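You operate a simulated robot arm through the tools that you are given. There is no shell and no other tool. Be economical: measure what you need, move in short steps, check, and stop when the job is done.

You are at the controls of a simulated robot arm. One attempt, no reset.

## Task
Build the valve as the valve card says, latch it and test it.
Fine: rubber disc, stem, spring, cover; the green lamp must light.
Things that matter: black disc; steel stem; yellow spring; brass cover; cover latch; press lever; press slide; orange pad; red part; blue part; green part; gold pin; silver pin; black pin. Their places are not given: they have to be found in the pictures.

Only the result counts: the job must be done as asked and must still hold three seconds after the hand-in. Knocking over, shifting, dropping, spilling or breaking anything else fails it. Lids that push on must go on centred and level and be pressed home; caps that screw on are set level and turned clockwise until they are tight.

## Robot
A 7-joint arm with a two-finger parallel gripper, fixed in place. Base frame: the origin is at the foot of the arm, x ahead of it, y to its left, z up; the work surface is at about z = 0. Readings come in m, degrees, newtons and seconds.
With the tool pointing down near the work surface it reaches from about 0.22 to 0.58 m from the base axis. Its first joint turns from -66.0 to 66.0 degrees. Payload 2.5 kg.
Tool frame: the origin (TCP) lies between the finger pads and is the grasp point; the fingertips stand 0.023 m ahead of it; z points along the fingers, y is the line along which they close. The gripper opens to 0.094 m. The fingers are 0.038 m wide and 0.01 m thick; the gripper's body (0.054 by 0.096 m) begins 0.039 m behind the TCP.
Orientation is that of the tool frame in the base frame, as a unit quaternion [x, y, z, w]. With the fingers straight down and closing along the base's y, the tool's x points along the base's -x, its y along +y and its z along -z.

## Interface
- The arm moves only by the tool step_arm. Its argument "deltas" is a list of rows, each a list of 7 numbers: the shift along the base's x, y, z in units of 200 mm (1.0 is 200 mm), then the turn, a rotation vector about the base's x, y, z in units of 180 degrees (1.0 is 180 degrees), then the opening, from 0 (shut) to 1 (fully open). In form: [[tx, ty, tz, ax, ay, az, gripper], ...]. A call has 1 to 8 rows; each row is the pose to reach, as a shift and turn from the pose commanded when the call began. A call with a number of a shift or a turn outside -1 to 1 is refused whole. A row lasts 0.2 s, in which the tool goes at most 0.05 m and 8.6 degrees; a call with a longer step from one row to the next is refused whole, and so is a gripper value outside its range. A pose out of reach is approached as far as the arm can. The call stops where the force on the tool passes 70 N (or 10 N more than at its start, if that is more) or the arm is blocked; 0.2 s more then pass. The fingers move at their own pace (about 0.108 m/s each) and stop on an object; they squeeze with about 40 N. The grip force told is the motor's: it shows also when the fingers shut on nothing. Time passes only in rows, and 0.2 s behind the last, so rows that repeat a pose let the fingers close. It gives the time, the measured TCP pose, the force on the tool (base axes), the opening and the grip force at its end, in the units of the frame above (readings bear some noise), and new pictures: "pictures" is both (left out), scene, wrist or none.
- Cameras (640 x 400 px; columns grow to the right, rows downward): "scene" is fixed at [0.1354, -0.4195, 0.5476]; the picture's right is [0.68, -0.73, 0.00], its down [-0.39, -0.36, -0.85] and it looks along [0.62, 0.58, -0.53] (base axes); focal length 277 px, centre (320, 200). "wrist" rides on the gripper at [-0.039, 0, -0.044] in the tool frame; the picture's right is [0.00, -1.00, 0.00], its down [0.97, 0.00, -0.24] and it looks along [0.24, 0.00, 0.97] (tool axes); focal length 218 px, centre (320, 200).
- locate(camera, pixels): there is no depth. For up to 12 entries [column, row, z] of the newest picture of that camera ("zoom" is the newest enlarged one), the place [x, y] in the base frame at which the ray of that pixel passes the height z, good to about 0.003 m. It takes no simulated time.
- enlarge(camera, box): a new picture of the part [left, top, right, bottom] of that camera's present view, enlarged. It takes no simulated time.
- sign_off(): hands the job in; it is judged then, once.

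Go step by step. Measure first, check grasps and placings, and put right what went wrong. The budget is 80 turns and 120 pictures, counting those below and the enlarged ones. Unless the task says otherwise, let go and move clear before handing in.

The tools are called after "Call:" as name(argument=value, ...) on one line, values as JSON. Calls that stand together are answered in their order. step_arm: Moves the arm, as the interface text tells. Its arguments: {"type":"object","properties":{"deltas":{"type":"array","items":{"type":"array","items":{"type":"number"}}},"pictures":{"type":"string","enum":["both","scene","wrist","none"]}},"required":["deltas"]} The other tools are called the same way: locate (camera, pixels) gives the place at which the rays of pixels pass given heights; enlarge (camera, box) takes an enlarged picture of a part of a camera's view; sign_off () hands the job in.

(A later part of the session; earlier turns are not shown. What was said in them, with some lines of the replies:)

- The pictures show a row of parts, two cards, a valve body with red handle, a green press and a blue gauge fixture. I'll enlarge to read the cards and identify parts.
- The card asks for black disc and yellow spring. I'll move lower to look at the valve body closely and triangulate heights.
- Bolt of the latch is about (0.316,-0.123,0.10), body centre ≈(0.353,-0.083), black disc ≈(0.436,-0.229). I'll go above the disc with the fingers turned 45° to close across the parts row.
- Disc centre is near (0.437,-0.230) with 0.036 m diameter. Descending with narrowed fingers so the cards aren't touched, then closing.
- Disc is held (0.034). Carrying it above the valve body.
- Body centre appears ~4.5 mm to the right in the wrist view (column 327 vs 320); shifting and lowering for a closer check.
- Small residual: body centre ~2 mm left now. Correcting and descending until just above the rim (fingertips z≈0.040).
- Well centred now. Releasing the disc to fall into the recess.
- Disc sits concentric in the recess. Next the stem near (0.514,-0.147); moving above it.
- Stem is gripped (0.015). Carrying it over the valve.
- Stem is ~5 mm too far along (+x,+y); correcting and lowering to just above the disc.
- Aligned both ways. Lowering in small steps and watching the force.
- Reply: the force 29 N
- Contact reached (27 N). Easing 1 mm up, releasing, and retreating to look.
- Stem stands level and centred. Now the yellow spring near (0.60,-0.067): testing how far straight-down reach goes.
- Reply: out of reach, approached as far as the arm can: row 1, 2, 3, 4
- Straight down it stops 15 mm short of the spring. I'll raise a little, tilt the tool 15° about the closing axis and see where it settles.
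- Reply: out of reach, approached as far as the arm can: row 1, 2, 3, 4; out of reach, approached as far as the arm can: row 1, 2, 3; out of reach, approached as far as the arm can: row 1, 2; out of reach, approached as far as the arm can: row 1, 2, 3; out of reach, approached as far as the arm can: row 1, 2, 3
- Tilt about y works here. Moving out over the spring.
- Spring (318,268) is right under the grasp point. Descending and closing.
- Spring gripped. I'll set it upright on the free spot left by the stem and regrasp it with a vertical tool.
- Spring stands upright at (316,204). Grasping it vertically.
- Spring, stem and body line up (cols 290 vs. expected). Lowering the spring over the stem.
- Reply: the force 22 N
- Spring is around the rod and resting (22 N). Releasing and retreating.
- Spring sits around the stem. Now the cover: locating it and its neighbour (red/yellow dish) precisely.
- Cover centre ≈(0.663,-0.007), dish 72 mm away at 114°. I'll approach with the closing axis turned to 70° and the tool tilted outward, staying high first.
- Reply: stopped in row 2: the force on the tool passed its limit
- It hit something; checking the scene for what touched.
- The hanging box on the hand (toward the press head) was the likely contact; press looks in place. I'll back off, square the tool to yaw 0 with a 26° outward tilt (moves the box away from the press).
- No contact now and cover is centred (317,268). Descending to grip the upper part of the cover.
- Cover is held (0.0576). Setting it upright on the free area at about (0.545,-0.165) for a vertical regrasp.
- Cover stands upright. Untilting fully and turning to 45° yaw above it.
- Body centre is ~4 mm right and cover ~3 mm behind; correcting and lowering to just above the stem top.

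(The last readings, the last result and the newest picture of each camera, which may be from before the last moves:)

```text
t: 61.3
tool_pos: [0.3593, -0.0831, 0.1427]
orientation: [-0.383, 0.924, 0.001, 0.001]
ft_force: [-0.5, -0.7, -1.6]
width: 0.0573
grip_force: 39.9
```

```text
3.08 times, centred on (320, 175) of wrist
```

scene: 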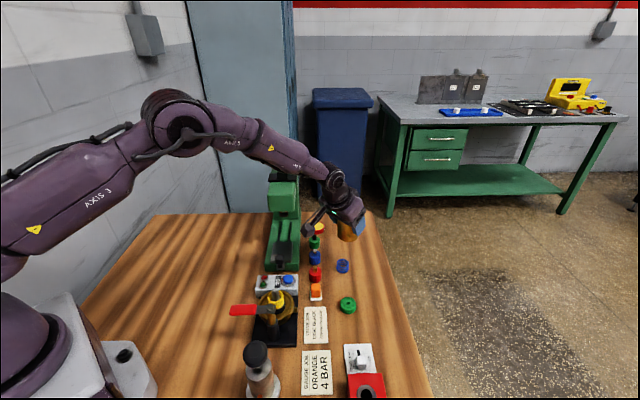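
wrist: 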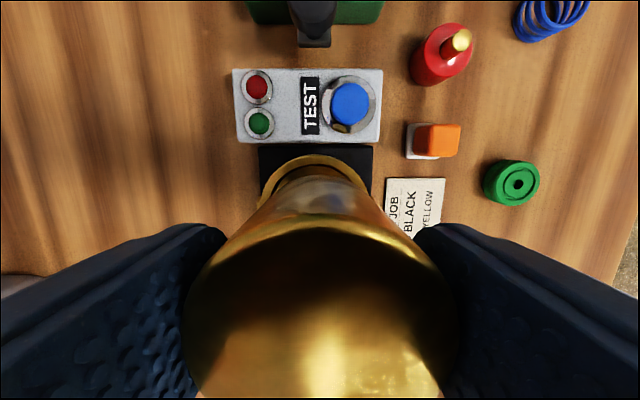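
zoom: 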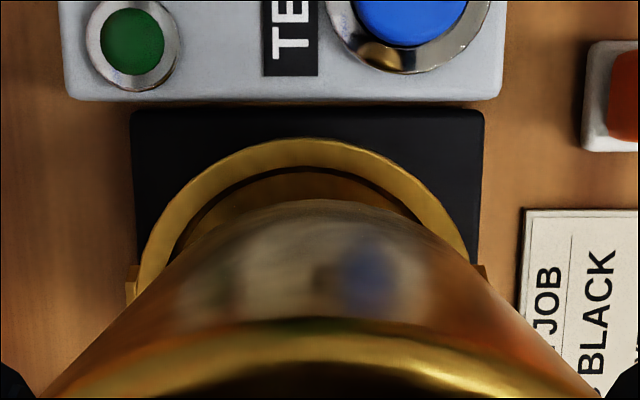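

Call:
step_arm(deltas=[[-0.018, 0.002, 0, 0, 0, 0, 0.45], [-0.018, 0.002, -0.1, 0, 0, 0, 0.45], [-0.018, 0.002, -0.19, 0, 0, 0, 0.45], [-0.018, 0.002, -0.19, 0, 0, 0, 0.45]], pictures="wrist")

Call:
enlarge(camera="scene", box=[245, 245, 310, 325])

Call:
enlarge(camera="wrist", box=[220, 100, 420, 260])

```text
t: 62.3
tool_pos: [0.355, -0.0831, 0.1044]
orientation: [-0.382, 0.924, 0.001, 0.0]
ft_force: [0.2, 1.2, -1.8]
width: 0.0575
grip_force: 40.0
```

wrist: 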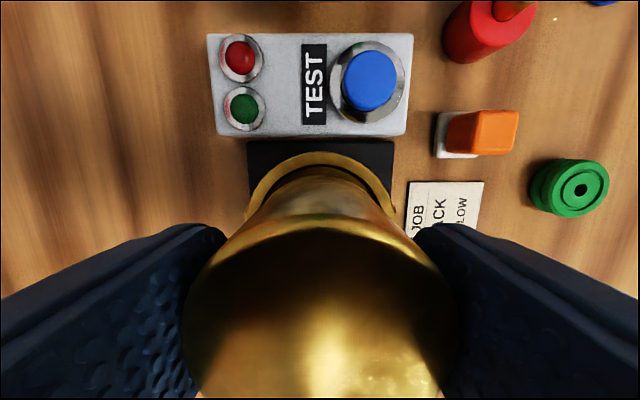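

```text
5.00 times, centred on (278, 285) of scene
```

zoom: 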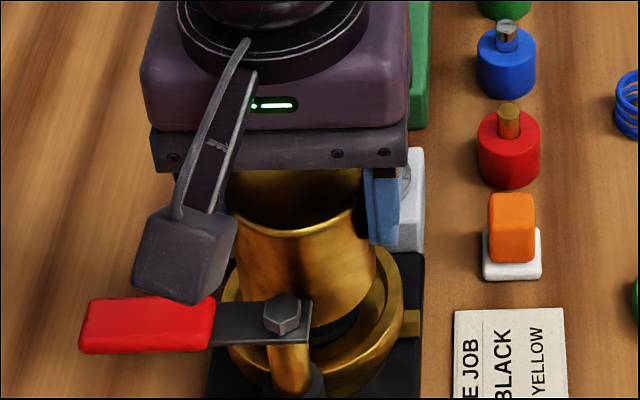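

```text
2.50 times, centred on (320, 180) of wrist
```

zoom: 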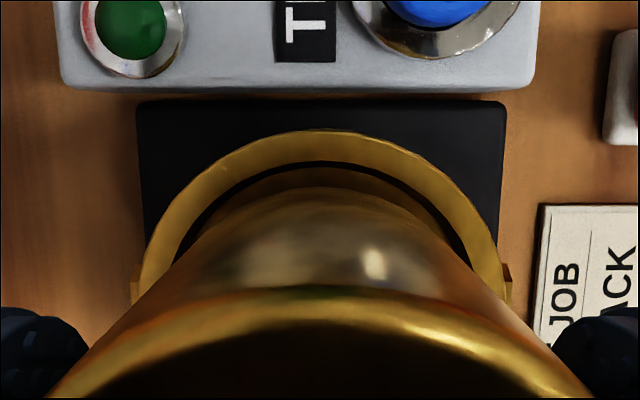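

Aligned. Lowering into the counterbore in small steps.

Call:
step_arm(deltas=[[0, 0, -0.05, 0, 0, 0, 0.45], [0, 0, -0.08, 0, 0, 0, 0.45], [0, 0, -0.08, 0, 0, 0, 0.45]], pictures="wrist")

Call:
enlarge(camera="wrist", box=[220, 100, 420, 260])

Call:
enlarge(camera="scene", box=[245, 255, 310, 335])

```text
t: 63.1
tool_pos: [0.3548, -0.0817, 0.0887]
orientation: [-0.382, 0.924, 0.001, 0.0]
ft_force: [1.7, 0.7, -2.5]
width: 0.0572
grip_force: 40.3
```

wrist: 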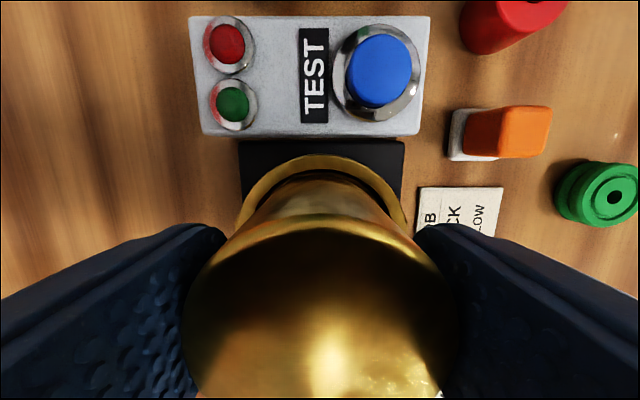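

```text
2.50 times, centred on (320, 180) of wrist
```

zoom: 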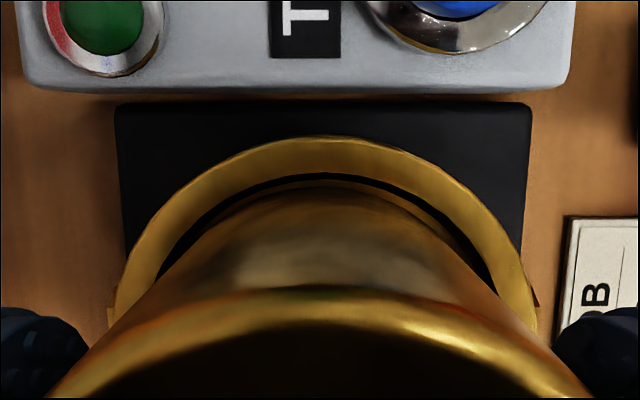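

```text
5.00 times, centred on (278, 295) of scene
```

zoom: 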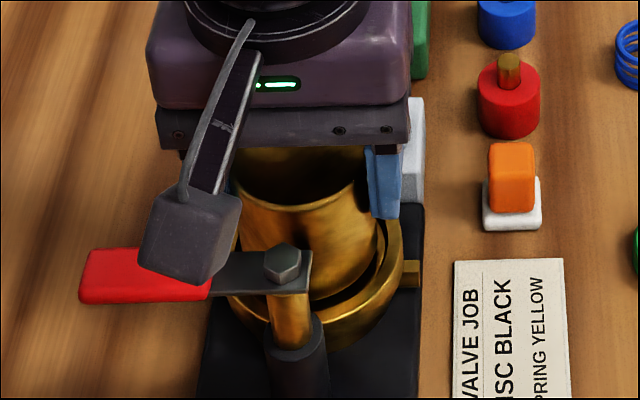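

Call:
step_arm(deltas=[[0, 0, -0.02, 0, 0, 0, 0.45], [0, 0, -0.04, 0, 0, 0, 0.45], [0, 0, -0.04, 0, 0, 0, 0.45]], pictures="none")

```text
t: 63.9
tool_pos: [0.3573, -0.0817, 0.0809]
orientation: [-0.382, 0.924, 0.0, 0.002]
ft_force: [-5.6, 4.3, 27.0]
width: 0.0575
grip_force: 40.1
```

Call:
enlarge(camera="wrist", box=[220, 100, 420, 260])

Call:
enlarge(camera="scene", box=[245, 265, 310, 335])

```text
2.50 times, centred on (320, 180) of wrist
```

zoom: 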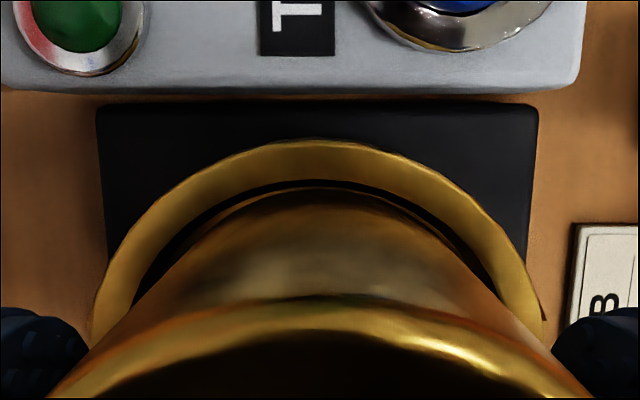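

```text
5.71 times, centred on (278, 300) of scene
```

zoom: 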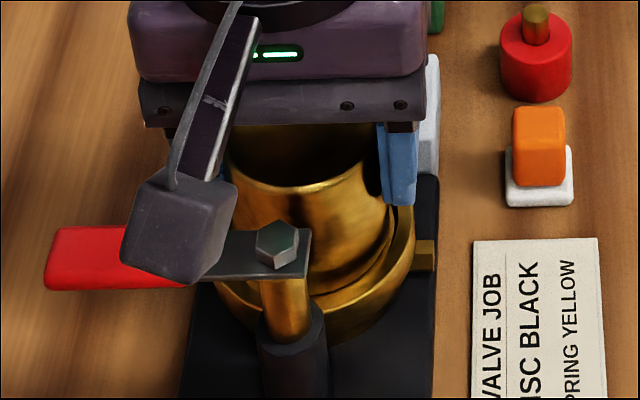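

Call:
step_arm(deltas=[[-0.003, 0.003, 0, 0, 0, 0, 0.45], [-0.003, 0.003, -0.006, 0, 0, 0, 0.45], [-0.003, 0.003, -0.006, 0, 0, 0, 0.45]], pictures="none")

```text
t: 64.7
tool_pos: [0.356, -0.0819, 0.0792]
orientation: [-0.383, 0.924, -0.001, 0.002]
ft_force: [2.4, 3.0, 22.4]
width: 0.0574
grip_force: 39.9
```

Call:
step_arm(deltas=[[0, 0, -0.01, 0, 0, 0, 0.45], [0, 0, -0.01, 0, 0, 0, 0.45]], pictures="none")

```text
t: 65.3
tool_pos: [0.3574, -0.0838, 0.0758]
orientation: [-0.38, 0.925, 0.001, -0.001]
ft_force: [1.6, -2.3, 4.3]
width: 0.0575
grip_force: 39.9
```

It dropped in (force fell to 4 N). Continuing down until seated.

Call:
step_arm(deltas=[[0, 0, -0.01, 0, 0, 0, 0.45], [0, 0, -0.02, 0, 0, 0, 0.45], [0, 0, -0.02, 0, 0, 0, 0.45]], pictures="none")

Call:
enlarge(camera="scene", box=[245, 265, 310, 335])

```text
t: 66.0
tool_pos: [0.3551, -0.0837, 0.0765]
orientation: [-0.382, 0.924, 0.0, 0.0]
ft_force: [-3.1, 2.3, 7.5]
width: 0.0573
grip_force: 40.2
stopped in row 3: the force on the tool passed its limit (the readings are from after the stop); the commanded pose is now the measured one
```

```text
5.71 times, centred on (278, 300) of scene
```

zoom: 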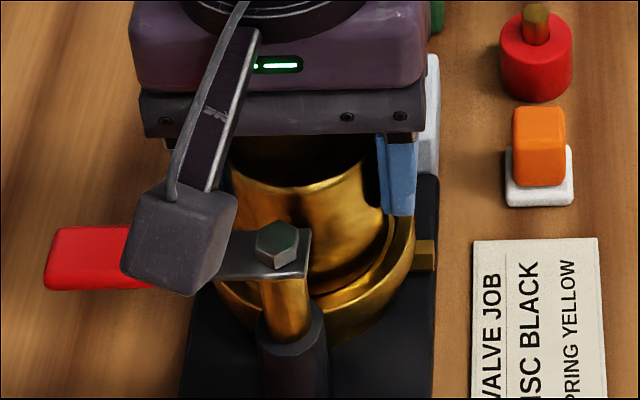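

Hard stop reached: seated. Releasing and moving up to inspect.

Call:
step_arm(deltas=[[0, 0, 0, 0, 0, 0, 0.75], [0, 0, 0, 0, 0, 0, 0.75], [0, 0, 0.15, 0, 0, 0, 0.75], [0, 0, 0.35, 0, 0, 0, 0.75], [0, 0, 0.55, 0, 0, 0, 0.75], [0, 0, 0.65, 0, 0, 0, 0.75]], pictures="wrist")

Call:
enlarge(camera="scene", box=[225, 255, 315, 345])

Call:
enlarge(camera="wrist", box=[230, 110, 400, 330])

```text
t: 67.4
tool_pos: [0.3567, -0.0818, 0.2076]
orientation: [-0.382, 0.924, 0.001, -0.001]
ft_force: [-0.7, -0.5, -0.3]
width: 0.0706
grip_force: 0.0
```

wrist: 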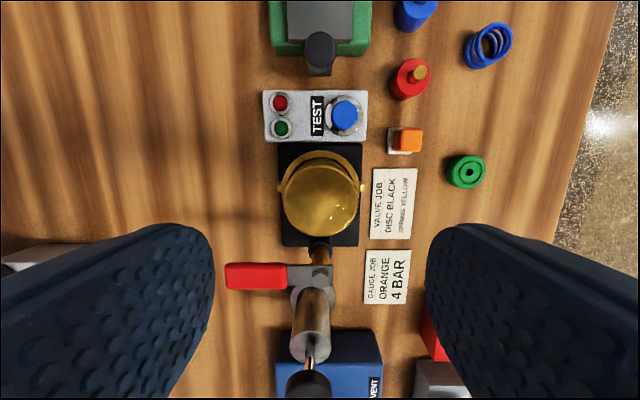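

```text
4.44 times, centred on (270, 300) of scene
```

zoom: 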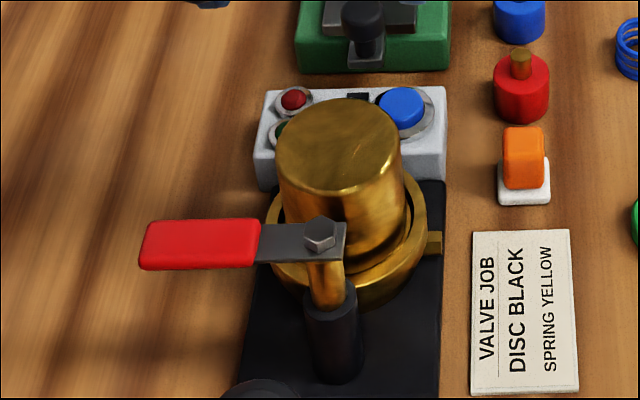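

```text
1.82 times, centred on (315, 220) of wrist
```

zoom: 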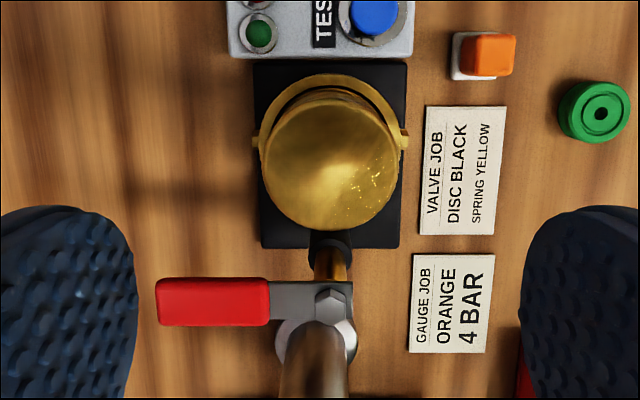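

Cover looks level and seated. Now measuring latch handle and cover-top heights by triangulation.

Call:
locate(camera="wrist", pixels=[[255.7, 276, 0.08], [255.7, 276, 0.09], [255.7, 276, 0.1], [322, 273, 0.09], [322, 273, 0.1], [320, 197, 0.07], [320, 197, 0.08], [320, 197, 0.09], [226, 277, 0.09], [287, 276, 0.09]])

Call:
locate(camera="scene", pixels=[[243, 309.7, 0.08], [243, 309.7, 0.09], [243, 309.7, 0.1], [270, 307, 0.09], [270, 307, 0.1], [274.2, 288, 0.07], [274.2, 288, 0.08], [274.2, 288, 0.09], [229.5, 310, 0.09], [256.5, 309, 0.09]])

```text
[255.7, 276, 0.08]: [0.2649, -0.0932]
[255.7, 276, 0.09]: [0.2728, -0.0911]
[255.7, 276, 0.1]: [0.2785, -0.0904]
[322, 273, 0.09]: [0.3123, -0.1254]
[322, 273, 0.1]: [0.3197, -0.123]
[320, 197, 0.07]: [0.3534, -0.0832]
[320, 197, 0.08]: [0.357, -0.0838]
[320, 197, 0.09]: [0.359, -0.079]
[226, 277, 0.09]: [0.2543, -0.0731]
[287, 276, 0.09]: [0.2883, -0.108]
```

```text
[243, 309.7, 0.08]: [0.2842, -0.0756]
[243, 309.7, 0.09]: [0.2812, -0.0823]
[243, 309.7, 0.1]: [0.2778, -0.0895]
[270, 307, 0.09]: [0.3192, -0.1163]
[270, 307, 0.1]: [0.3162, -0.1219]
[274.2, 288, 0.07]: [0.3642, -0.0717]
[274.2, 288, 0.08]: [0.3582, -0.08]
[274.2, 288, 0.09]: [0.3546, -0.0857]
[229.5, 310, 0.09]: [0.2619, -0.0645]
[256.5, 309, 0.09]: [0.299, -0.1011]
```

Handle top ≈0.099, bolt (0.318,-0.123), cover top ≈0.083. I'll push the handle with closed fingers (tips z≈0.091) along the arc; first moving behind it.

Call:
step_arm(deltas=[[-0.14, -0.05, 0, 0, 0, 0, 0.3], [-0.28, -0.1, 0, 0, 0, 0, 0], [-0.42, -0.15, 0, 0, 0, 0, 0], [-0.56, -0.185, 0, 0, 0, 0, 0], [-0.56, -0.185, -0.2, 0, 0, 0, 0], [-0.56, -0.185, -0.35, 0, 0, 0, 0], [-0.56, -0.185, -0.465, 0, 0, 0, 0], [-0.56, -0.185, -0.465, 0, 0, 0, 0]], pictures="both")

Call:
enlarge(camera="scene", box=[210, 245, 310, 345])

```text
t: 69.2
tool_pos: [0.2436, -0.1176, 0.1112]
orientation: [-0.382, 0.924, 0.0, -0.001]
ft_force: [-0.8, 0.4, -0.1]
width: 0.0
grip_force: 40.4
```

scene: 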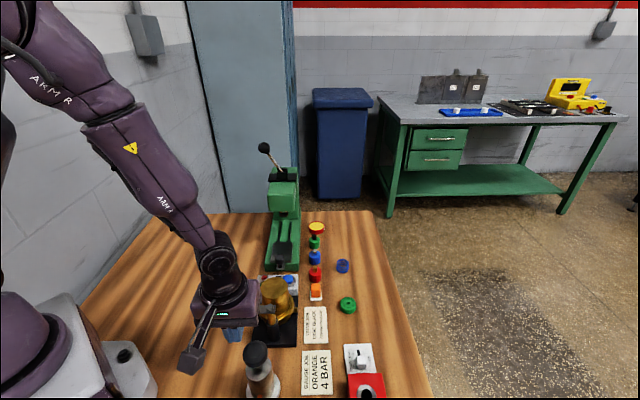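
wrist: 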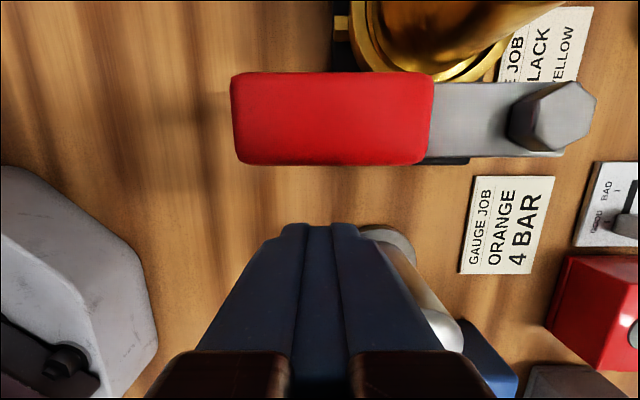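

```text
4.00 times, centred on (260, 295) of scene
```

zoom: 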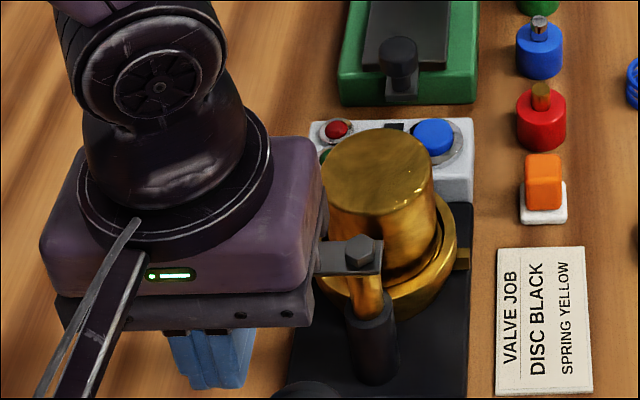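

Handle lies exactly sideways, finger is behind it. Pushing along the first half of the arc.

Call:
step_arm(deltas=[[0, 0, 0.013, 0, 0, 0, 0], [0.05, 0.05, 0.013, 0, 0, 0, 0], [0.079, 0.1245, 0.013, 0, 0, 0, 0], [0.1275, 0.19, 0.013, 0, 0, 0, 0], [0.1975, 0.2415, 0.013, 0, 0, 0, 0], [0.1975, 0.2415, 0.013, 0, 0, 0, 0]], pictures="wrist")

Call:
enlarge(camera="scene", box=[210, 245, 310, 345])

```text
t: 70.6
tool_pos: [0.2835, -0.0728, 0.1164]
orientation: [-0.381, 0.925, 0.0, -0.001]
ft_force: [-0.7, -0.2, 0.5]
width: 0.0
grip_force: 39.9
```

wrist: 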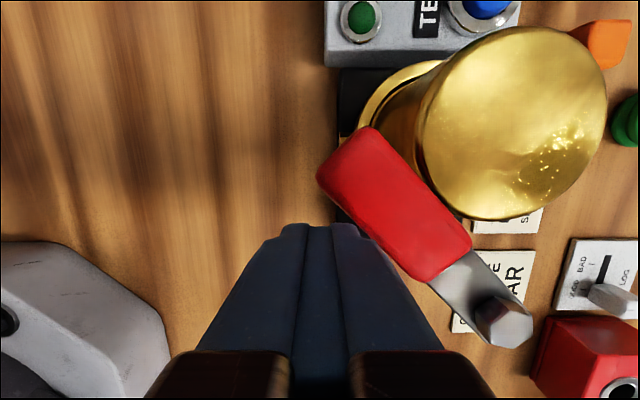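

```text
4.00 times, centred on (260, 295) of scene
```

zoom: 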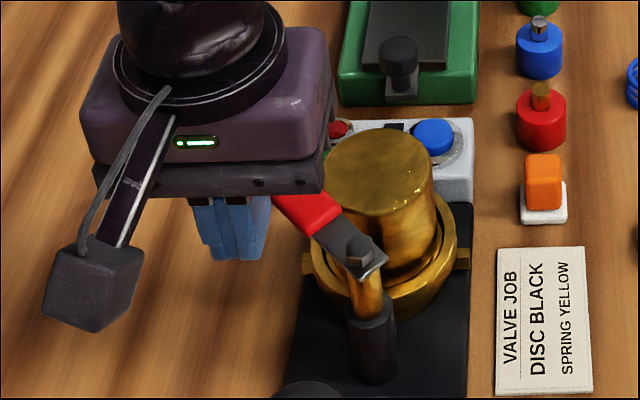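

Handle turned ~50°. Continuing to the closed position over the cover.

Call:
step_arm(deltas=[[0.044, 0.016, 0, 0, 0, 0, 0], [0.088, 0.028, 0, 0, 0, 0, 0], [0.136, 0.029, 0, 0, 0, 0, 0], [0.1845, 0.027, 0, 0, 0, 0, 0], [0.1845, 0.027, 0, 0, 0, 0, 0]], pictures="wrist")

Call:
enlarge(camera="scene", box=[210, 245, 310, 345])

```text
t: 71.8
tool_pos: [0.321, -0.0675, 0.1139]
orientation: [-0.382, 0.924, 0.001, -0.002]
ft_force: [-1.2, 0.2, 0.9]
width: 0.0
grip_force: 40.1
```

wrist: 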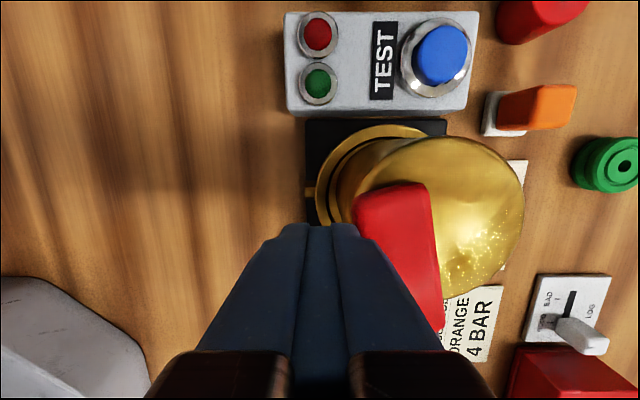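

```text
4.00 times, centred on (260, 295) of scene
```

zoom: 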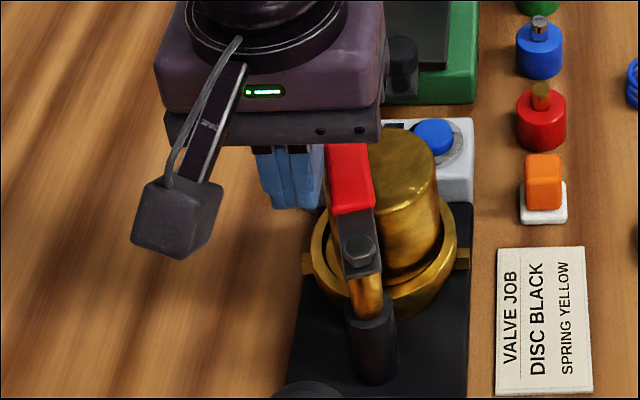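

Call:
step_arm(deltas=[[0.047, -0.014, 0, 0, 0, 0, 0], [0.0935, -0.0335, 0, 0, 0, 0, 0], [0.105, -0.045, 0, 0, 0, 0, 0], [0.105, -0.045, 0, 0, 0, 0, 0]], pictures="wrist")

Call:
enlarge(camera="scene", box=[210, 245, 310, 345])

```text
t: 72.3
tool_pos: [0.3278, -0.0684, 0.1137]
orientation: [-0.384, 0.923, 0.01, -0.015]
ft_force: [-6.8, 2.8, 7.5]
width: 0.0
grip_force: 40.2
stopped in row 2: the force on the tool passed its limit (the readings are from after the stop); the commanded pose is now the measured one
```

wrist: 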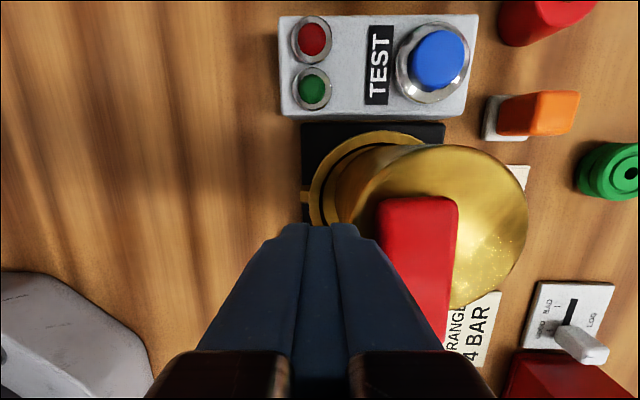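

```text
4.00 times, centred on (260, 295) of scene
```

zoom: 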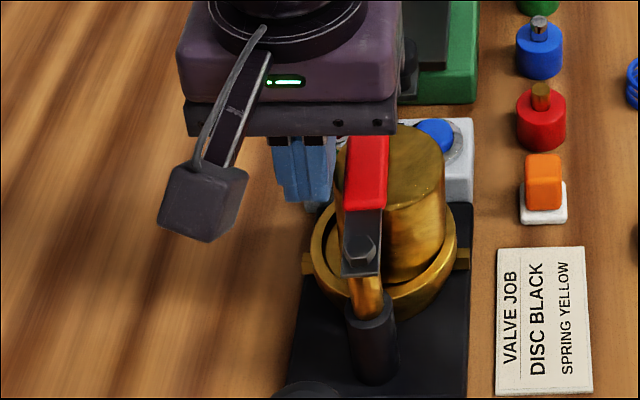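

Reached a hard stop. Backing off from the handle and inspecting from above.

Call:
step_arm(deltas=[[-0.04, 0.04, 0.0, 0, 0, 0, 0], [-0.08, 0.08, 0.1, 0, 0, 0, 0], [-0.08, 0.08, 0.3, 0, 0, 0, 0], [-0.03, 0.03, 0.5, 0, 0, 0, 0], [0.05, -0.03, 0.6, 0, 0, 0, 0], [0.05, -0.03, 0.6, 0, 0, 0, 0]], pictures="wrist")

Call:
enlarge(camera="wrist", box=[240, 80, 420, 340])

Call:
enlarge(camera="scene", box=[225, 255, 315, 345])

```text
t: 73.8
tool_pos: [0.3372, -0.0746, 0.2351]
orientation: [-0.385, 0.923, 0.01, -0.014]
ft_force: [-0.3, -1.2, -0.1]
width: 0.0002
grip_force: 40.0
```

wrist: 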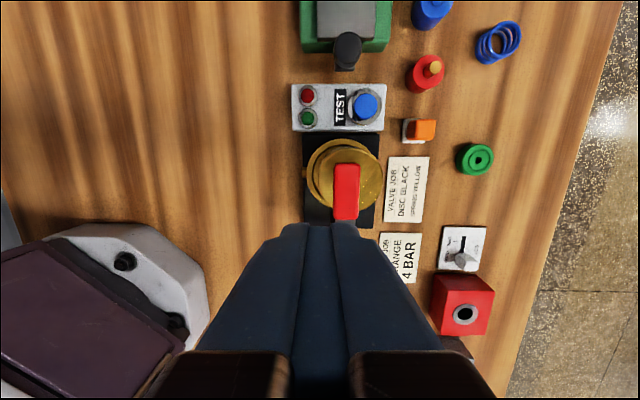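

```text
1.54 times, centred on (330, 210) of wrist
```

zoom: 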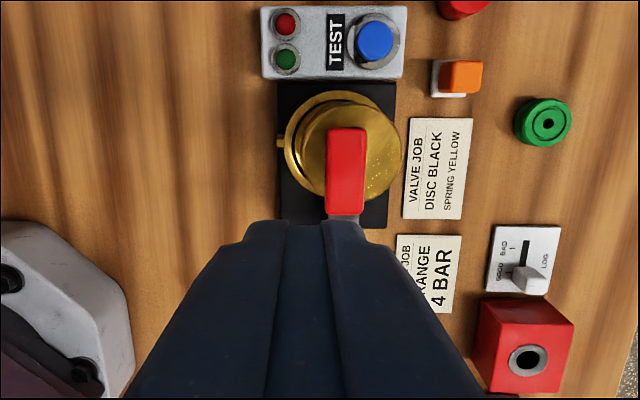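

```text
4.44 times, centred on (270, 300) of scene
```

zoom: 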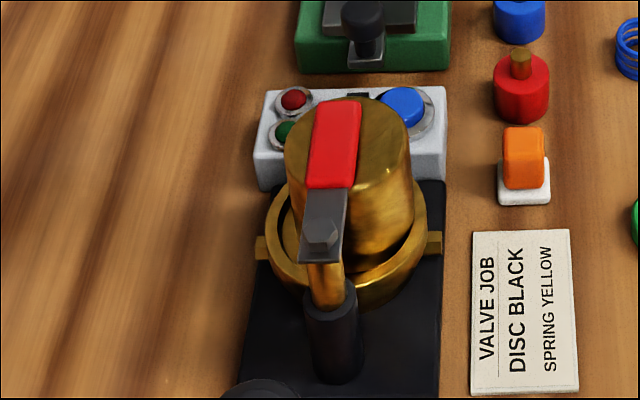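

The cover may have shifted a little; squaring the tool and viewing from directly above.

Call:
step_arm(deltas=[[0.05, -0.018, -0.07, -0.0024, -0.0106, -0.0014, 0.5], [0.1, -0.037, -0.14, -0.0024, -0.0106, -0.0014, 0.8], [0.1, -0.037, -0.14, -0.0024, -0.0106, -0.0014, 0.8]], pictures="wrist")

Call:
enlarge(camera="wrist", box=[260, 120, 380, 270])

Call:
enlarge(camera="scene", box=[250, 270, 300, 320])

```text
t: 74.5
tool_pos: [0.3584, -0.0808, 0.2067]
orientation: [-0.384, 0.924, -0.002, 0.001]
ft_force: [1.1, 0.0, 0.3]
width: 0.0753
grip_force: 0.0
```

wrist: 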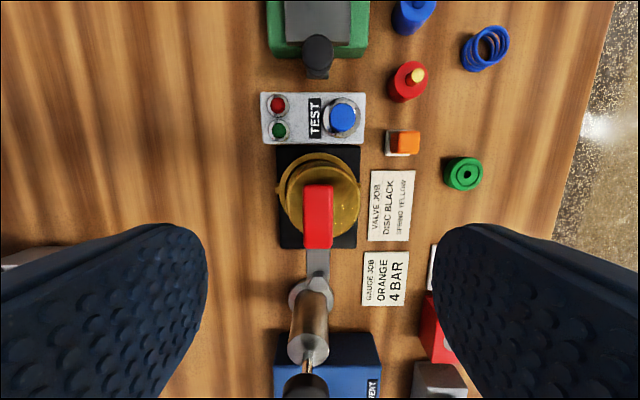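

```text
refused: no pictures are left
```

```text
refused: no pictures are left
5 turns are left
```

No pictures remain, so I use the last frame: handle is aligned over the cover, cover sits ~2 mm right. I'll re-centre it by gripping it at the seated pose, and locate the TEST button.

Call:
locate(camera="wrist", pixels=[[342, 117, 0.04], [342, 117, 0.03], [322, 197, 0.083], [318, 216, 0.099]])

Call:
step_arm(deltas=[[-0.0165, -0.0135, -0.2, 0, 0, 0, 0.8], [-0.0165, -0.0135, -0.4, 0, 0, 0, 0.8], [-0.0165, -0.0135, -0.58, 0, 0, 0, 0.8], [-0.0165, -0.0135, -0.645, 0, 0, 0, 0.8], [-0.0165, -0.0135, -0.645, 0, 0, 0, 0.5], [-0.0165, -0.0135, -0.645, 0, 0, 0, 0.5], [-0.0165, -0.0135, -0.652, 0, 0, 0, 0.5], [-0.0165, -0.0135, -0.652, 0, 0, 0, 0.5]], pictures="none")

```text
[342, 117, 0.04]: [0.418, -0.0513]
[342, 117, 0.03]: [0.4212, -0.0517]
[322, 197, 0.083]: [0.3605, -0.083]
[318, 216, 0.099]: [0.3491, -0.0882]
```

```text
t: 76.3
tool_pos: [0.3557, -0.0838, 0.0757]
orientation: [-0.383, 0.924, -0.001, 0.0]
ft_force: [-8.5, 4.9, 30.1]
width: 0.0573
grip_force: 40.3
no pictures are left
4 turns are left
```

Gripped at the same seated height with 30 N: re-centred. Releasing, rising and moving above the TEST button with closed fingers.

Call:
step_arm(deltas=[[0, 0, 0.004, 0, 0, 0, 0.78], [0, 0, 0.004, 0, 0, 0, 0.78], [0, 0, 0.2, 0, 0, 0, 0.78], [0, 0, 0.4, 0, 0, 0, 0.78], [0.16, 0.08, 0.42, 0, 0, 0, 0.3], [0.32, 0.16, 0.42, 0, 0, 0, 0], [0.32, 0.16, 0.36, 0, 0, 0, 0], [0.32, 0.16, 0.2, 0, 0, 0, 0]], pictures="none")

```text
t: 78.2
tool_pos: [0.4199, -0.0509, 0.117]
orientation: [-0.382, 0.924, -0.001, 0.001]
ft_force: [-0.8, 0.1, -0.3]
width: 0.0
grip_force: 40.0
no pictures are left
3 turns are left
```

Call:
step_arm(deltas=[[0, 0, -0.19, 0, 0, 0, 0], [0, 0, -0.22, 0, 0, 0, 0], [0, 0, -0.24, 0, 0, 0, 0], [0, 0, -0.255, 0, 0, 0, 0], [0, 0, -0.27, 0, 0, 0, 0], [0, 0, -0.285, 0, 0, 0, 0], [0, 0, -0.3, 0, 0, 0, 0], [0, 0, -0.315, 0, 0, 0, 0]], pictures="none")

```text
t: 80.0
tool_pos: [0.419, -0.052, 0.0546]
orientation: [-0.383, 0.924, -0.001, 0.0]
ft_force: [-26.1, 3.9, 59.6]
width: 0.0
grip_force: 40.0
no pictures are left
2 turns are left
```

The button is pressed home (60 N). Retracting straight up and clear.

Call:
step_arm(deltas=[[0, 0, 0, 0, 0, 0, 0], [0, 0, 0.1, 0, 0, 0, 0], [0, 0, 0.3, 0, 0, 0, 0], [0, 0, 0.5, 0, 0, 0, 0], [0, 0, 0.7, 0, 0, 0, 0], [0, 0, 0.8, 0, 0, 0, 0], [0, 0, 0.8, 0, 0, 0, 0]], pictures="none")

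```text
t: 81.5
tool_pos: [0.4213, -0.0525, 0.2137]
orientation: [-0.383, 0.924, 0.0, 0.001]
ft_force: [0.6, -0.7, 0.5]
width: 0.0002
grip_force: 40.7
no pictures are left
1 turns are left
```

The arm is clear at z = 0.21. The valve is built with the black disc, stem, yellow spring and cover, then latched, and TEST was pressed to about 60 N. I had no pictures left, so I did not see whether the green lamp lit. Handing in.

Call:
sign_off()

```text
The job is handed in.
```

The valve is built with the black disc, steel stem, yellow spring and brass cover, then latched, and I pressed TEST. I had no pictures left by then, so **I did not see whether the green lamp lit**.

- **Cover:** turning the latch shifted it about 2–4 mm. I gripped it again at its seated position and pressed it down with about 30 N, but had no picture to check it afterwards.
- **Latch:** the handle stopped hard over the cover and lined up with it in the last picture.
- **TEST button:** it took about 60 N, with about 26 N of that force sideways.
- **Bump near the press:** while reaching for the cover, the force limit tripped once. It was probably the gripper's hanging box against the press head. The press looked unmoved in the later pictures.
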